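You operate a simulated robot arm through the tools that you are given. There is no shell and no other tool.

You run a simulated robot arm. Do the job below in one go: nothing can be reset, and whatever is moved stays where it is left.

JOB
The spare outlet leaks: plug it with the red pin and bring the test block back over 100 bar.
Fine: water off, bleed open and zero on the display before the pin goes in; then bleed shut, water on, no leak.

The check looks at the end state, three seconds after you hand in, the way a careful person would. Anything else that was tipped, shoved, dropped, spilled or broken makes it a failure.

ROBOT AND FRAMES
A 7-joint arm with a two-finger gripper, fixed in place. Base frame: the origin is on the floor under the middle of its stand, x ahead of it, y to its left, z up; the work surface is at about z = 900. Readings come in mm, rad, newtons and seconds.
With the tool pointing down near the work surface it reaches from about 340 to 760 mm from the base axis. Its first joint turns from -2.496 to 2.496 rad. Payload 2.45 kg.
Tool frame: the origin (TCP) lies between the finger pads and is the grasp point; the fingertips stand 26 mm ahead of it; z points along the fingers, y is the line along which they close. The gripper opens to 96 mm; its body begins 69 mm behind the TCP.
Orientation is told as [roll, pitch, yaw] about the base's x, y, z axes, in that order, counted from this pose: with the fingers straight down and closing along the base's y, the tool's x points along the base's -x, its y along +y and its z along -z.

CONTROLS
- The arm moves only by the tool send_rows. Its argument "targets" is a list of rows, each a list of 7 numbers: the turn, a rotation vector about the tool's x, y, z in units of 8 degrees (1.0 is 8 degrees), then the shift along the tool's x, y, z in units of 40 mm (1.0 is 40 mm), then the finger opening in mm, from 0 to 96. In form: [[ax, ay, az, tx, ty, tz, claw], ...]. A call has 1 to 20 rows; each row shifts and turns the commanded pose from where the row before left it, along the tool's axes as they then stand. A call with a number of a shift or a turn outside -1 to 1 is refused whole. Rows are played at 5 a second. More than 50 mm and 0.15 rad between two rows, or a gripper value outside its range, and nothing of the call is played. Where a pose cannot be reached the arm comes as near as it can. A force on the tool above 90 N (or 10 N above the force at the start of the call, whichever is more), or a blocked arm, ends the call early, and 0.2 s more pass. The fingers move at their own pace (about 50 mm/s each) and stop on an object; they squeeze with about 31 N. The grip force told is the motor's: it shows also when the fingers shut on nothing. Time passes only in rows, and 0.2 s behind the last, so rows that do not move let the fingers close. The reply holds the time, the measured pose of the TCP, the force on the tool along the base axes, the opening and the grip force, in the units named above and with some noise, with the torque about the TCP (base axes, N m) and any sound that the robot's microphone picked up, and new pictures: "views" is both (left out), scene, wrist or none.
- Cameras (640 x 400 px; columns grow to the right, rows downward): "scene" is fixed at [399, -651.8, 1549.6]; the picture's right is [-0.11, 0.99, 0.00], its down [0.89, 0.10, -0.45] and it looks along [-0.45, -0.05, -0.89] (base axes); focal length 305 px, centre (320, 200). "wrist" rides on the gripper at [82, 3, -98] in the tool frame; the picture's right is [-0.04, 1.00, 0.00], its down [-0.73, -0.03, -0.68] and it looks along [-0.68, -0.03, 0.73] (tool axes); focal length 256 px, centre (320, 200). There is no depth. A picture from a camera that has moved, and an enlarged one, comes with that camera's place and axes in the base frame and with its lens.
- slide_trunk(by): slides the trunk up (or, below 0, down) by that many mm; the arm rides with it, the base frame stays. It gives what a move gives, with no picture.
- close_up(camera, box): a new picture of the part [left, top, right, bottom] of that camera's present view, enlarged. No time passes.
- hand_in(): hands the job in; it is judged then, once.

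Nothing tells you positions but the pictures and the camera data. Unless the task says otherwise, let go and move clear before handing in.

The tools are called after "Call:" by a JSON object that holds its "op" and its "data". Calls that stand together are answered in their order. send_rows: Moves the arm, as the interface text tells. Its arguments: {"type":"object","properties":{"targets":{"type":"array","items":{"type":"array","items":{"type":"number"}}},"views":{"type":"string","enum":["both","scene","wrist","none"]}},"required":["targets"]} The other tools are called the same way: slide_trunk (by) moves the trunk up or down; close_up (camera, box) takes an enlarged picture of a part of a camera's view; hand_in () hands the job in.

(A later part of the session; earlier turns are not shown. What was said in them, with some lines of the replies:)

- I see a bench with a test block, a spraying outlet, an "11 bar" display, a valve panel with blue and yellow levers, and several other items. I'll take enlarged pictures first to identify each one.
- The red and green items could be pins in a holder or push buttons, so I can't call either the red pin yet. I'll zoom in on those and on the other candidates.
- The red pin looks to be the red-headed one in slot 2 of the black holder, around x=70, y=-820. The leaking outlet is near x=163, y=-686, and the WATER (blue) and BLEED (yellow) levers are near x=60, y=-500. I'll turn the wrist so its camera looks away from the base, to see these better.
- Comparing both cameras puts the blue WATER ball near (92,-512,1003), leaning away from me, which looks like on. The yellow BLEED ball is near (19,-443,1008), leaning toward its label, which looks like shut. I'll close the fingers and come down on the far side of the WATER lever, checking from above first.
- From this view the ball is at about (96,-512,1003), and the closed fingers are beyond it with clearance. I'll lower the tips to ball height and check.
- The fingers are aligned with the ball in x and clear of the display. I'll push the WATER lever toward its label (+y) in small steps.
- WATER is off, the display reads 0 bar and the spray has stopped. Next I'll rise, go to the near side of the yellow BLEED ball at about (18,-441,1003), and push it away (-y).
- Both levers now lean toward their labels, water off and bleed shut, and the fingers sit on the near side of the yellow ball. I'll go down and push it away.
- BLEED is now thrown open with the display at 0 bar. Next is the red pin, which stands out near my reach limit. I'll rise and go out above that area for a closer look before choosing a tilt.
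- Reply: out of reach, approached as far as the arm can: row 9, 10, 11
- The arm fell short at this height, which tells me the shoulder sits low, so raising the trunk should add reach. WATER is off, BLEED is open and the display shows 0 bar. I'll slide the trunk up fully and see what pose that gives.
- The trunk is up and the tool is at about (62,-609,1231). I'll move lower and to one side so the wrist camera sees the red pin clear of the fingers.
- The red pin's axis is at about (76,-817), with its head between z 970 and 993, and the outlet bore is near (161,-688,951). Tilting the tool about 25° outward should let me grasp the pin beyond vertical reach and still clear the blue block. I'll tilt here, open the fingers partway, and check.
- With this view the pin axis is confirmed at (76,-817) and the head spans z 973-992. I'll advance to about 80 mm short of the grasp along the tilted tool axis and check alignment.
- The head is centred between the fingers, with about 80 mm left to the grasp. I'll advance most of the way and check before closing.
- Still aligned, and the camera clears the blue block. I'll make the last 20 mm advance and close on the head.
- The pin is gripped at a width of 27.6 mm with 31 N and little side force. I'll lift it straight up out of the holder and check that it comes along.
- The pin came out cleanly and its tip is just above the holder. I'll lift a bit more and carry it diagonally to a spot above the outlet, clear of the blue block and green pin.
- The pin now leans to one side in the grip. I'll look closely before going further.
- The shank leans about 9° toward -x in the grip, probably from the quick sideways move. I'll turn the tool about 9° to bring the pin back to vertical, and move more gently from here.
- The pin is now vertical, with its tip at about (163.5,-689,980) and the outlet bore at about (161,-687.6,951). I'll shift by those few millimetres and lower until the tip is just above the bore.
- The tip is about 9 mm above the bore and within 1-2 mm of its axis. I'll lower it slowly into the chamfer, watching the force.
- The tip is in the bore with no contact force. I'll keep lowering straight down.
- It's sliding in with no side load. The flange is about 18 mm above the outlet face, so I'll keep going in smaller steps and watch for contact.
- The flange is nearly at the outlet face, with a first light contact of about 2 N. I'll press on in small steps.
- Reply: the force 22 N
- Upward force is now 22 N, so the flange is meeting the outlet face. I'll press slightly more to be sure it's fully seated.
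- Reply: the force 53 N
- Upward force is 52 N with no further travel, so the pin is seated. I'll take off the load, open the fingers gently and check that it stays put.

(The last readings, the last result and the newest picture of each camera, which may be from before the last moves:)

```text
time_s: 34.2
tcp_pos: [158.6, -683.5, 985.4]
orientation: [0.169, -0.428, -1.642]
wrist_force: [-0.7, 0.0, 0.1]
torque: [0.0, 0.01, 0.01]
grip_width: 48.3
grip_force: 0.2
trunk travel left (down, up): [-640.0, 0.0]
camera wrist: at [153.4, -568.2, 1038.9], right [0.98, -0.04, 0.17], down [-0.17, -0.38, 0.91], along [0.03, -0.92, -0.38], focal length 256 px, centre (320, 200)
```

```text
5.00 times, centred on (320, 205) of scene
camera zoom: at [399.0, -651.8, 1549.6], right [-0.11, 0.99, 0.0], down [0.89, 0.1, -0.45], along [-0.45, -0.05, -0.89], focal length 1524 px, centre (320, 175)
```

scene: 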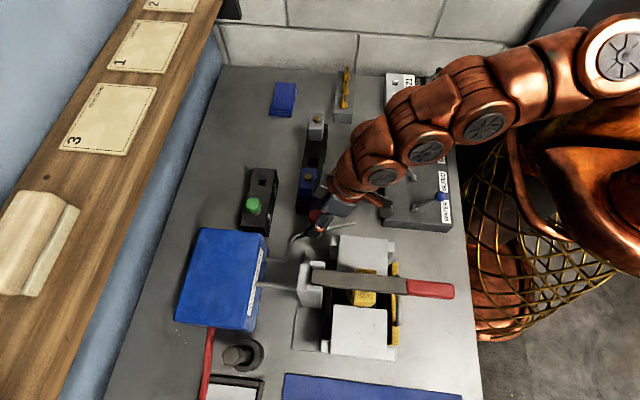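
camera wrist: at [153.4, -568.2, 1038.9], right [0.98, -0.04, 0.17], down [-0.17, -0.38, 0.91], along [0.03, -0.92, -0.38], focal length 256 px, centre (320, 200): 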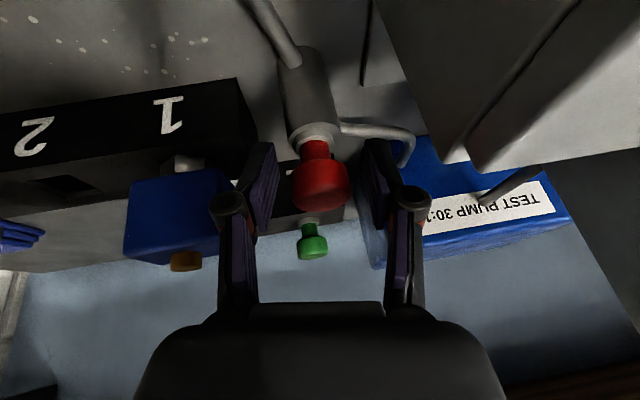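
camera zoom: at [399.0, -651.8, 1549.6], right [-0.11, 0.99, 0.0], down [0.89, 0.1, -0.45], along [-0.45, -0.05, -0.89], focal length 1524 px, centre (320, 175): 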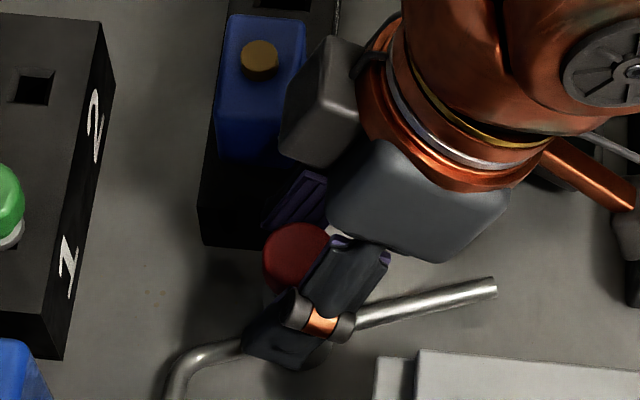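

The pin stands upright and concentric in the outlet with its flange seated. I'll back off along the tool axis, rise, and return the tool to vertical.

Call:
{"op": "send_rows", "data": {"targets": [[0, 0, 0, 0, 0, -0.2, 48], [0, 0, 0, 0, 0, -0.35, 48], [0, 0, 0, 0, 0, -0.4, 48], [0, 0, 0, 0, 0, -0.4, 48], [0, 0, 0, 0, 0, -0.4, 48], [0, 0, 0, -0.209, 0.0765, -0.448, 48], [0, 0, 0, -0.209, 0.0765, -0.448, 48], [0, 0, 0, -0.209, 0.0765, -0.448, 48], [0.498, 0, -0.2325, 0, 0, 0, 48], [0.498, 0, -0.2325, 0, 0, 0, 48], [0, 0.78, 0, 0, 0, 0, 48], [0, 0.78, 0, 0, 0, 0, 48], [0, 0.78, 0, 0, 0, 0, 48], [0, 0.785, 0, 0, 0, 0, 48]]}}

Call:
{"op": "close_up", "data": {"camera": "scene", "box": [270, 130, 400, 260]}}

Call:
{"op": "close_up", "data": {"camera": "wrist", "box": [260, 60, 420, 200]}}

```text
time_s: 37.2
tcp_pos: [150.6, -654.2, 1107.6]
orientation: [-0.002, 0.005, -1.567]
wrist_force: [0.3, -0.4, 0.2]
torque: [0.03, 0.03, -0.01]
grip_width: 48.1
grip_force: 0.1
trunk travel left (down, up): [-640.0, 0.0]
camera wrist: at [154.0, -573.7, 1205.1], right [1.0, -0.04, 0.0], down [-0.03, -0.74, 0.68], along [-0.02, -0.68, -0.74], focal length 256 px, centre (320, 200)
```

scene: 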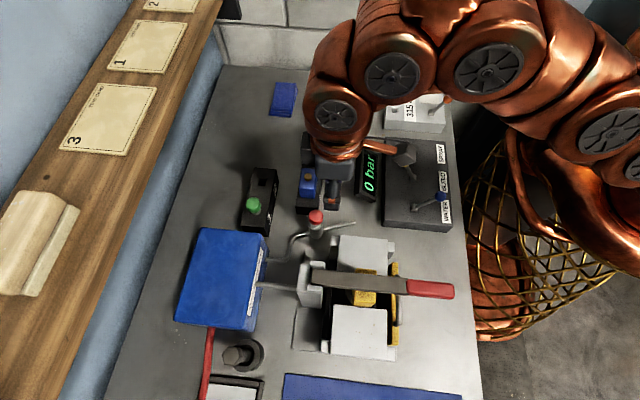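
wrist: 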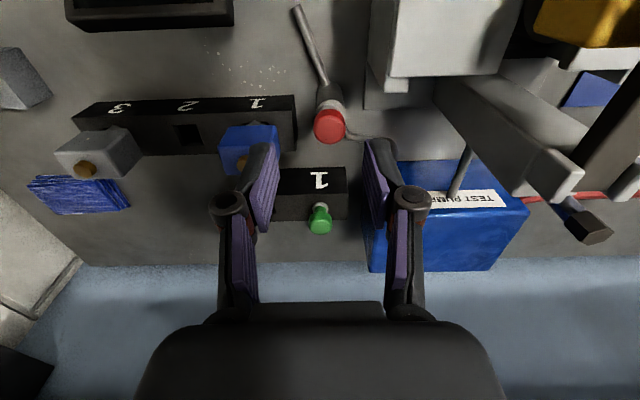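

```text
3.08 times, centred on (335, 195) of scene
camera zoom: at [399.0, -651.8, 1549.6], right [-0.11, 0.99, 0.0], down [0.89, 0.1, -0.45], along [-0.45, -0.05, -0.89], focal length 938 px, centre (274, 215)
```

zoom: 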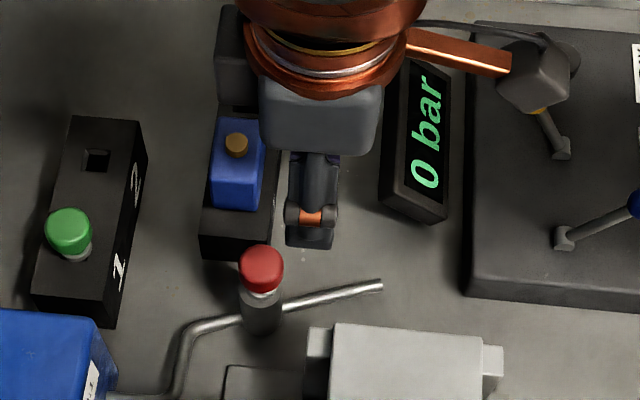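

```text
2.86 times, centred on (340, 130) of wrist
camera zoom: at [154.0, -573.7, 1205.1], right [1.0, -0.04, 0.0], down [-0.03, -0.74, 0.68], along [-0.02, -0.68, -0.74], focal length 731 px, centre (263, 400)
```

zoom: 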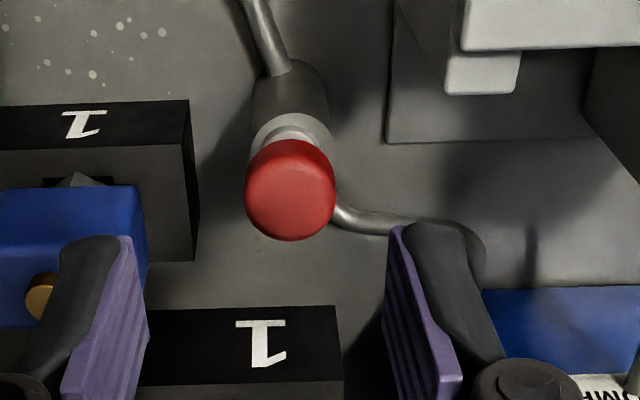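

The red pin sits upright in the outlet and the display still shows 0 bar. Now to shut BLEED: I'll close the fingers and go to the far side of the yellow lever.

Call:
{"op": "send_rows", "data": {"targets": [[0, 0, 0, 0.425, -0.55, 0, 0], [0, 0, 0, 0.425, -0.55, 0, 0], [0, 0, 0, 0.425, -0.55, 0, 0], [0, 0, 0, 0.425, -0.55, 0, 0], [0, 0, 0, 0.425, -0.55, 0, 0], [0, 0, 0, 0.425, -0.55, 0, 0], [0, 0, 0, 0, 0, 0, 0]]}}

Call:
{"op": "close_up", "data": {"camera": "scene", "box": [340, 120, 470, 235]}}

```text
time_s: 38.8
tcp_pos: [15.3, -551.4, 1108.4]
orientation: [0.001, 0.0, -1.572]
wrist_force: [-0.5, -0.3, 0.4]
torque: [-0.02, -0.03, 0.0]
grip_width: 0.0
grip_force: 28.7
trunk travel left (down, up): [-640.0, 0.0]
camera wrist: at [19.1, -471.0, 1205.5], right [1.0, -0.04, 0.0], down [-0.03, -0.73, 0.68], along [-0.03, -0.68, -0.73], focal length 256 px, centre (320, 200)
```

scene: 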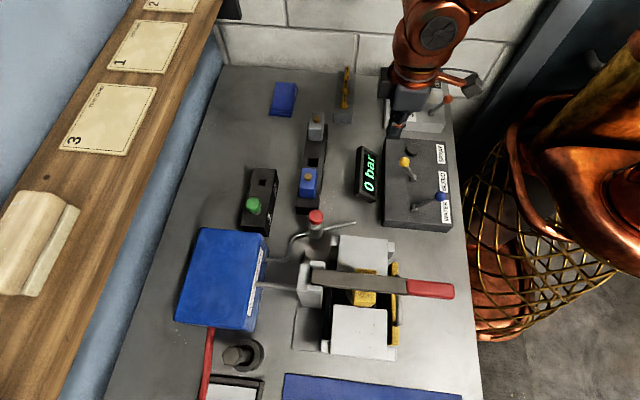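
wrist: 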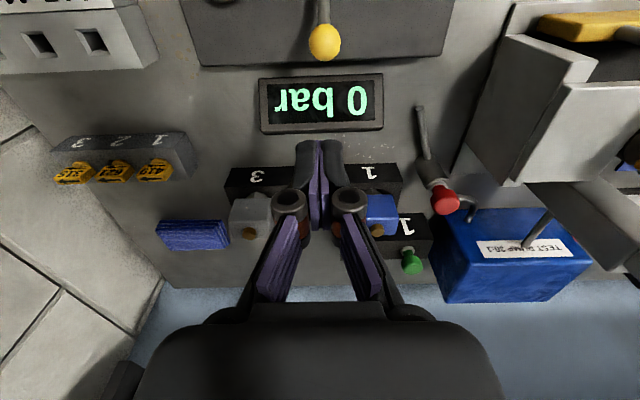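

```text
3.48 times, centred on (405, 178) of scene
camera zoom: at [399.0, -651.8, 1549.6], right [-0.11, 0.99, 0.0], down [0.89, 0.1, -0.45], along [-0.45, -0.05, -0.89], focal length 1060 px, centre (24, 278)
```

zoom: 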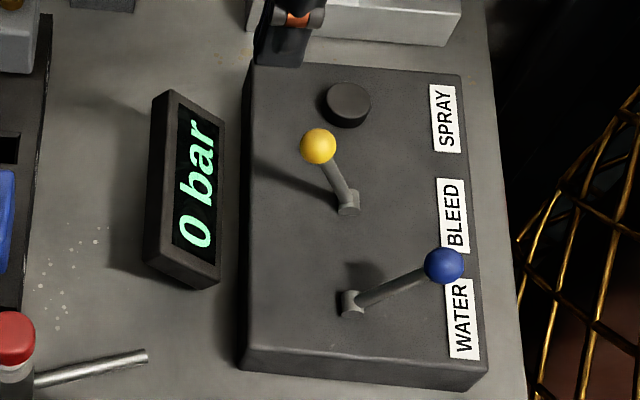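

Yellow ball is at (20,-512,1003). I'll go down behind it, above the display's top edge, and pull it toward me to shut BLEED.

Call:
{"op": "send_rows", "data": {"targets": [[0, 0, 0, 0, 0.06, 0.6, 0], [0, 0, 0, 0, 0.06, 0.6, 0], [0, 0, 0, 0, 0, 0.6, 0], [0, 0, 0, 0, 0, 0.575, 0], [0, 0, 0, 0, 0, 0, 0], [0, 0, 0, 0.3, 0, 0, 0], [0, 0, 0, 0.3, 0, 0, 0], [0, 0, 0, 0.3, 0, 0, 0], [0, 0, 0, 0.3, 0, 0, 0], [0, 0, 0, 0.3, 0, 0, 0], [0, 0, 0, 0.3, 0, 0, 0]]}}

Call:
{"op": "close_up", "data": {"camera": "scene", "box": [340, 120, 470, 235]}}

```text
time_s: 41.2
tcp_pos: [20.9, -479.2, 1013.1]
orientation: [0.0, -0.001, -1.57]
wrist_force: [-0.1, -0.5, 0.0]
torque: [0.02, 0.02, 0.01]
grip_width: 0.1
grip_force: 28.6
trunk travel left (down, up): [-640.0, 0.0]
camera wrist: at [25.4, -398.5, 1110.7], right [1.0, -0.04, 0.0], down [-0.03, -0.73, 0.68], along [-0.03, -0.68, -0.73], focal length 256 px, centre (320, 200)
```

scene: 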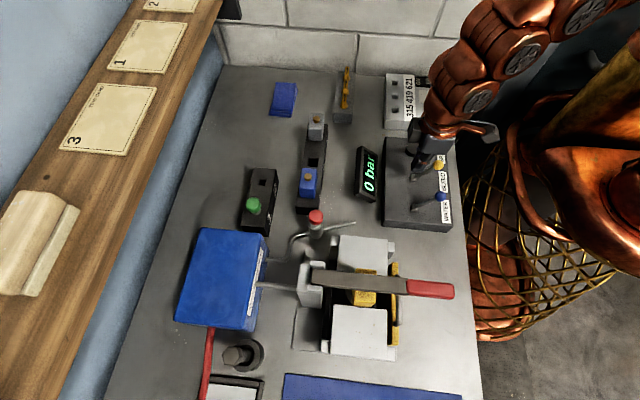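
wrist: 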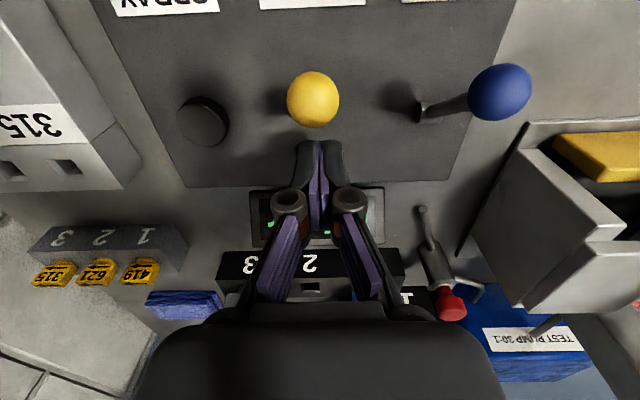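

```text
3.48 times, centred on (405, 178) of scene
camera zoom: at [399.0, -651.8, 1549.6], right [-0.11, 0.99, 0.0], down [0.89, 0.1, -0.45], along [-0.45, -0.05, -0.89], focal length 1060 px, centre (24, 278)
```

zoom: 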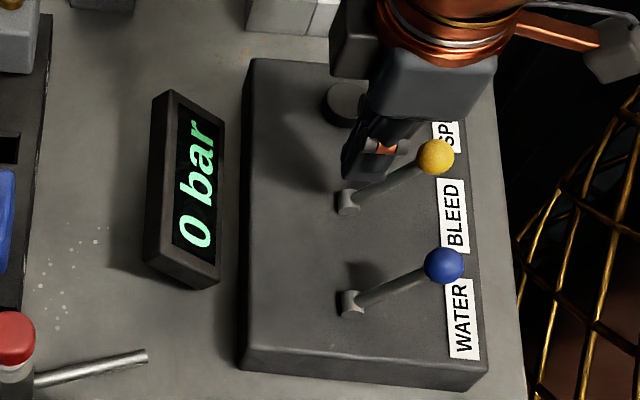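

BLEED is shut. Now WATER on: I'll rise, go to the near side of the blue ball at about (96,-441,1003), come down, and push it away (-y).

Call:
{"op": "send_rows", "data": {"targets": [[0, 0, 0, 0, 0, -0.7, 0], [0, 0, 0, 0, 0, -0.7, 0], [0, 0, 0, 0, 0, -0.6, 0], [0, 0, 0, 0.6, 0.63, 0, 0], [0, 0, 0, 0.6, 0.63, 0, 0], [0, 0, 0, 0.62, 0.63, 0, 0], [0, 0, 0, 0, 0, 0.4, 0]]}}

Call:
{"op": "close_up", "data": {"camera": "scene", "box": [340, 120, 470, 235]}}

```text
time_s: 42.8
tcp_pos: [96.2, -407.0, 1076.5]
orientation: [0.0, -0.001, -1.572]
wrist_force: [0.2, -0.4, 0.0]
torque: [0.02, 0.0, -0.01]
grip_width: 0.0
grip_force: 28.4
trunk travel left (down, up): [-640.0, 0.0]
camera wrist: at [100.2, -325.7, 1174.1], right [1.0, -0.04, 0.0], down [-0.03, -0.73, 0.68], along [-0.03, -0.68, -0.73], focal length 256 px, centre (320, 200)
```

scene: 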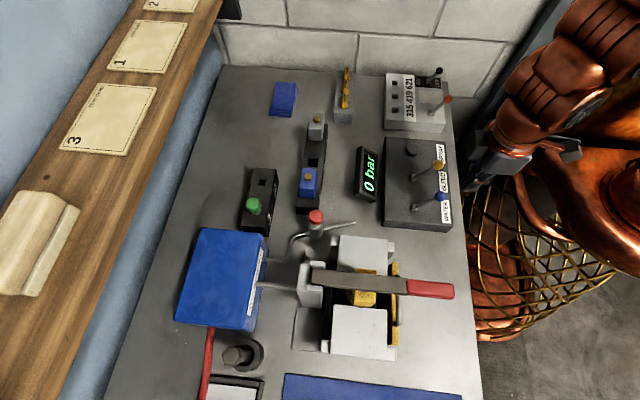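
wrist: 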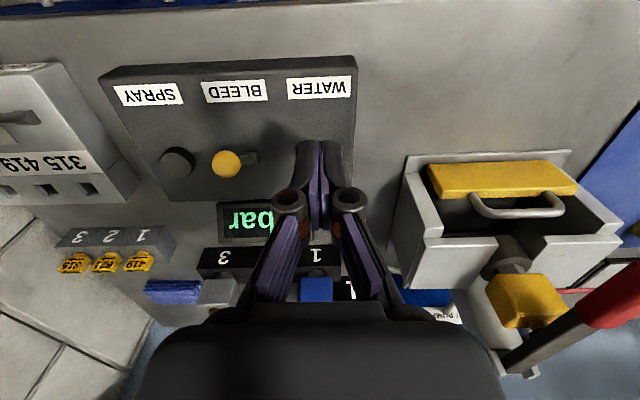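

```text
3.48 times, centred on (405, 178) of scene
camera zoom: at [399.0, -651.8, 1549.6], right [-0.11, 0.99, 0.0], down [0.89, 0.1, -0.45], along [-0.45, -0.05, -0.89], focal length 1060 px, centre (24, 278)
```

zoom: 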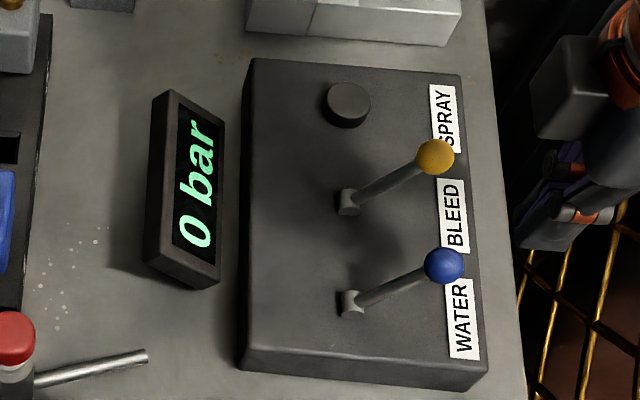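

Both levers lean to the off side and the fingers are on the near side of the blue ball. I'll lower and push WATER on.

Call:
{"op": "send_rows", "data": {"targets": [[0, 0, 0, 0, 0, 0.5, 0], [0, 0, 0, 0, 0, 0.5, 0], [0, 0, 0, 0, 0, 0.55, 0], [0, 0, 0, -0.3, 0, 0, 0], [0, 0, 0, -0.3, 0, 0, 0], [0, 0, 0, -0.3, 0, 0, 0], [0, 0, 0, -0.3, 0, 0, 0], [0, 0, 0, -0.3, 0, 0, 0], [0, 0, 0, -0.3, 0, 0, 0], [0, 0, 0, 0, 0, 0, 0], [0, 0, 0, 0, 0, 0, 0]]}}

Call:
{"op": "close_up", "data": {"camera": "scene", "box": [280, 120, 470, 250]}}

```text
time_s: 45.2
tcp_pos: [95.1, -478.6, 1015.1]
orientation: [-0.001, -0.001, -1.57]
wrist_force: [0.0, -1.0, 0.7]
torque: [-0.02, -0.03, 0.0]
grip_width: 0.0
grip_force: 28.9
trunk travel left (down, up): [-640.0, 0.0]
camera wrist: at [100.3, -398.1, 1112.8], right [1.0, -0.04, 0.0], down [-0.03, -0.73, 0.68], along [-0.03, -0.68, -0.73], focal length 256 px, centre (320, 200)
```

scene: 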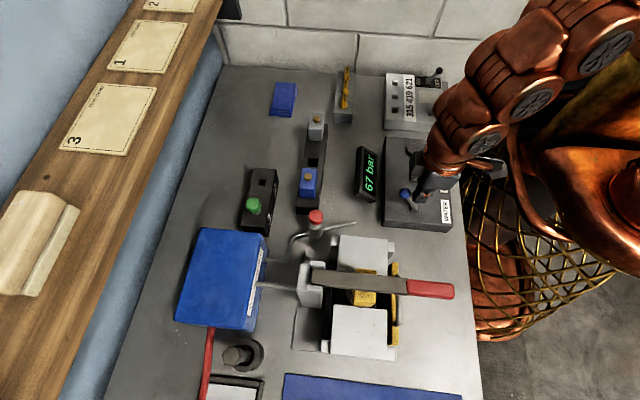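
wrist: 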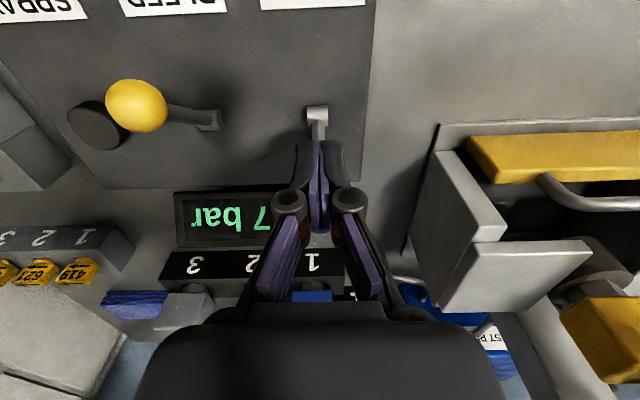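

```text
3.08 times, centred on (375, 185) of scene
camera zoom: at [399.0, -651.8, 1549.6], right [-0.11, 0.99, 0.0], down [0.89, 0.1, -0.45], along [-0.45, -0.05, -0.89], focal length 938 px, centre (151, 246)
```

zoom: 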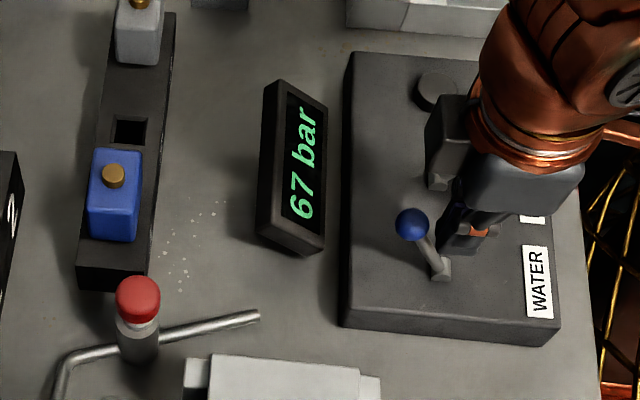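

WATER is on, pressure has risen to 67 bar and there's no spray. I'll rise clear of the panel while it builds up.

Call:
{"op": "send_rows", "data": {"targets": [[0, 0, 0, 0.1, 0, -0.3, 0], [0, 0, 0, 0, 0, -0.8, 0], [0, 0, 0, 0, 0, -0.8, 0], [0, 0, 0, 0, 0, -0.8, 0], [0, 0, 0, 0, 0, -0.8, 0], [0, 0, 0, 0, 0, 0, 0], [0, 0, 0, 0, 0, 0, 0], [0, 0, 0, 0, 0, 0, 0], [0, 0, 0, 0, 0, 0, 0], [0, 0, 0, 0, 0, 0, 0]]}}

Call:
{"op": "close_up", "data": {"camera": "scene", "box": [280, 120, 470, 250]}}

Call:
{"op": "close_up", "data": {"camera": "scene", "box": [220, 70, 380, 250]}}

```text
time_s: 47.4
tcp_pos: [97.6, -475.3, 1155.0]
orientation: [-0.002, 0.0, -1.569]
wrist_force: [1.0, 0.5, 0.5]
torque: [0.01, -0.02, 0.03]
grip_width: 0.0
grip_force: 28.6
trunk travel left (down, up): [-640.0, 0.0]
camera wrist: at [101.0, -394.1, 1252.8], right [1.0, -0.04, 0.0], down [-0.03, -0.73, 0.68], along [-0.03, -0.68, -0.73], focal length 256 px, centre (320, 200)
```

scene: 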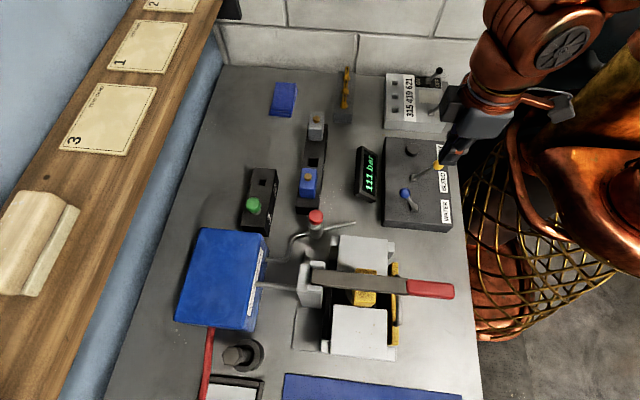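
wrist: 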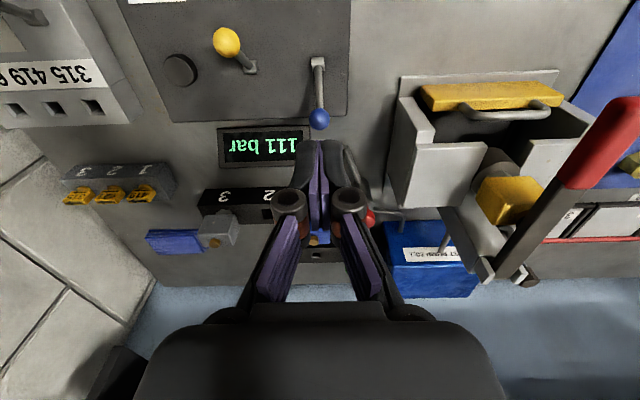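

```text
3.08 times, centred on (375, 185) of scene
camera zoom: at [399.0, -651.8, 1549.6], right [-0.11, 0.99, 0.0], down [0.89, 0.1, -0.45], along [-0.45, -0.05, -0.89], focal length 938 px, centre (151, 246)
```

zoom: 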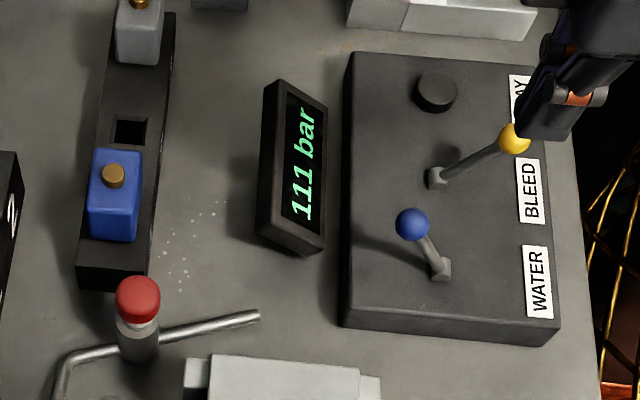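

```text
2.22 times, centred on (300, 160) of scene
camera zoom: at [399.0, -651.8, 1549.6], right [-0.11, 0.99, 0.0], down [0.89, 0.1, -0.45], along [-0.45, -0.05, -0.89], focal length 677 px, centre (364, 289)
```

zoom: 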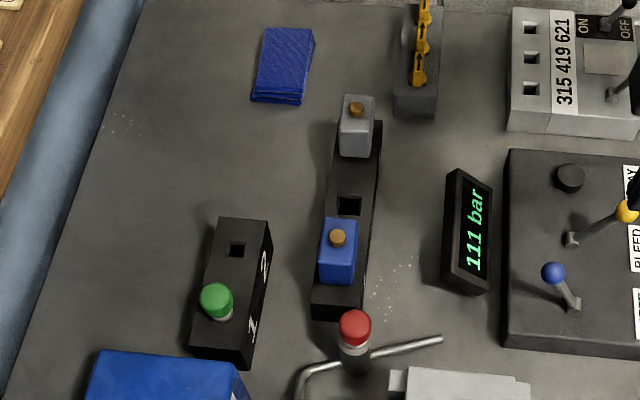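

The display reads 111 bar, with no spray and nothing else moved. I'll wait a few seconds to confirm the pressure holds and the pin stays in.

Call:
{"op": "send_rows", "data": {"targets": [[0, 0, 0, 0, 0, -0.5, 10], [0, 0, 0, 0, 0, 0, 10], [0, 0, 0, 0, 0, 0, 10], [0, 0, 0, 0, 0, 0, 10], [0, 0, 0, 0, 0, 0, 10], [0, 0, 0, 0, 0, 0, 10], [0, 0, 0, 0, 0, 0, 10], [0, 0, 0, 0, 0, 0, 10], [0, 0, 0, 0, 0, 0, 10], [0, 0, 0, 0, 0, 0, 10], [0, 0, 0, 0, 0, 0, 10], [0, 0, 0, 0, 0, 0, 10], [0, 0, 0, 0, 0, 0, 10], [0, 0, 0, 0, 0, 0, 10], [0, 0, 0, 0, 0, 0, 10], [0, 0, 0, 0, 0, 0, 10], [0, 0, 0, 0, 0, 0, 10], [0, 0, 0, 0, 0, 0, 10]]}}

Call:
{"op": "close_up", "data": {"camera": "scene", "box": [280, 60, 470, 250]}}

Call:
{"op": "close_up", "data": {"camera": "scene", "box": [290, 195, 350, 245]}}

```text
time_s: 51.2
tcp_pos: [96.5, -474.6, 1175.0]
orientation: [-0.002, 0.001, -1.571]
wrist_force: [-0.2, 0.3, -0.3]
torque: [0.02, 0.0, 0.03]
grip_width: 10.2
grip_force: 0.1
trunk travel left (down, up): [-640.0, 0.0]
camera wrist: at [100.7, -394.0, 1272.9], right [1.0, -0.04, 0.0], down [-0.03, -0.73, 0.68], along [-0.03, -0.68, -0.73], focal length 256 px, centre (320, 200)
```

scene: 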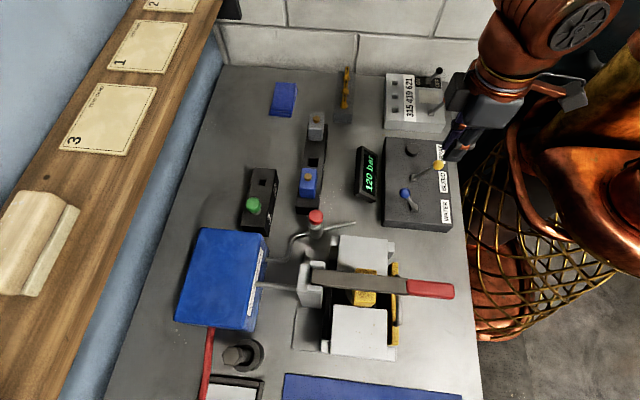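
wrist: 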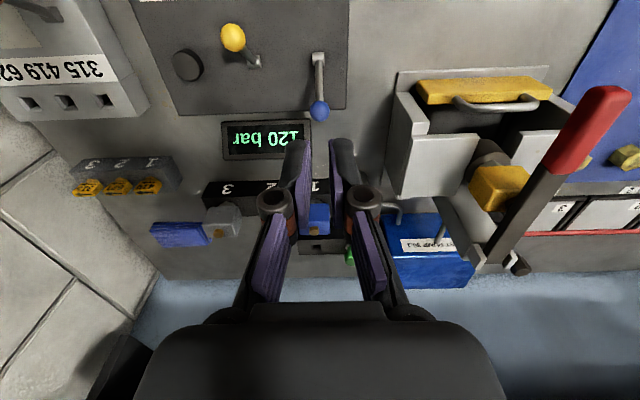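

```text
2.11 times, centred on (375, 155) of scene
camera zoom: at [399.0, -651.8, 1549.6], right [-0.11, 0.99, 0.0], down [0.89, 0.1, -0.45], along [-0.45, -0.05, -0.89], focal length 642 px, centre (204, 295)
```

zoom: 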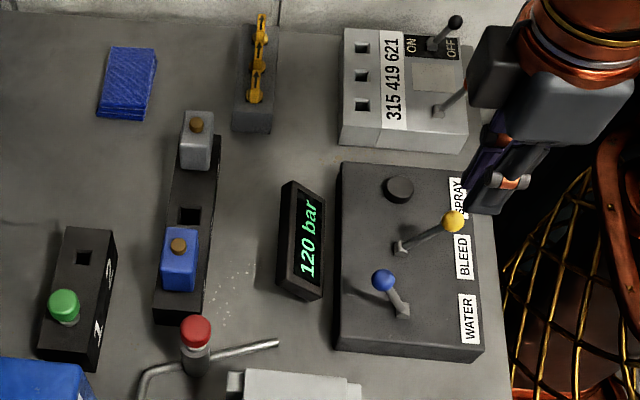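

```text
8.00 times, centred on (320, 220) of scene
camera zoom: at [399.0, -651.8, 1549.6], right [-0.11, 0.99, 0.0], down [0.89, 0.1, -0.45], along [-0.45, -0.05, -0.89], focal length 2438 px, centre (320, 40)
```

zoom: 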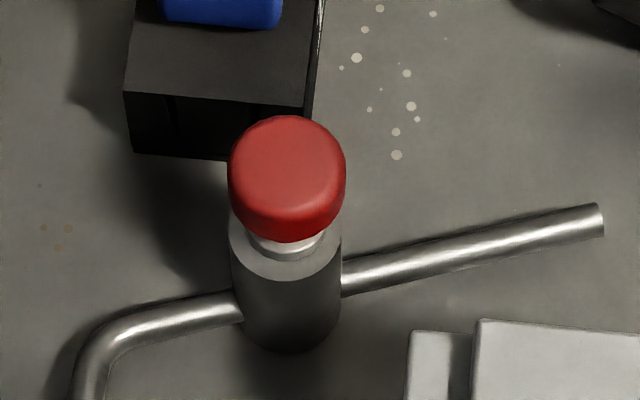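

The display reads 120 bar. The red pin is seated with no leak, BLEED is shut and WATER is on. The gripper is empty and clear, and nothing else has moved, so I'm handing in.

Call:
{"op": "hand_in", "data": {}}

```text
The job is handed in.
```

The spare outlet is plugged with the red pin. The test block last read 120 bar, still climbing from 111 bar about four seconds earlier, with no leak showing when I handed in.

- **Before the pin went in:** I turned WATER off, the display dropped to 0 bar and the spray stopped. I then opened BLEED.
- **Inserting the pin:** It tilted about 9° in the grip on the way over, so I turned the tool to bring it upright before lowering it. It went in cleanly and I pressed it down to about 52 N, where it stopped moving.
- **After the pin went in:** I shut BLEED, then turned WATER on.

In the last pictures nothing else on the bench looked moved. I raised the trunk 65 mm to the top of its travel to help reach the pin, and left it there. The arm is empty and clear of the panel.
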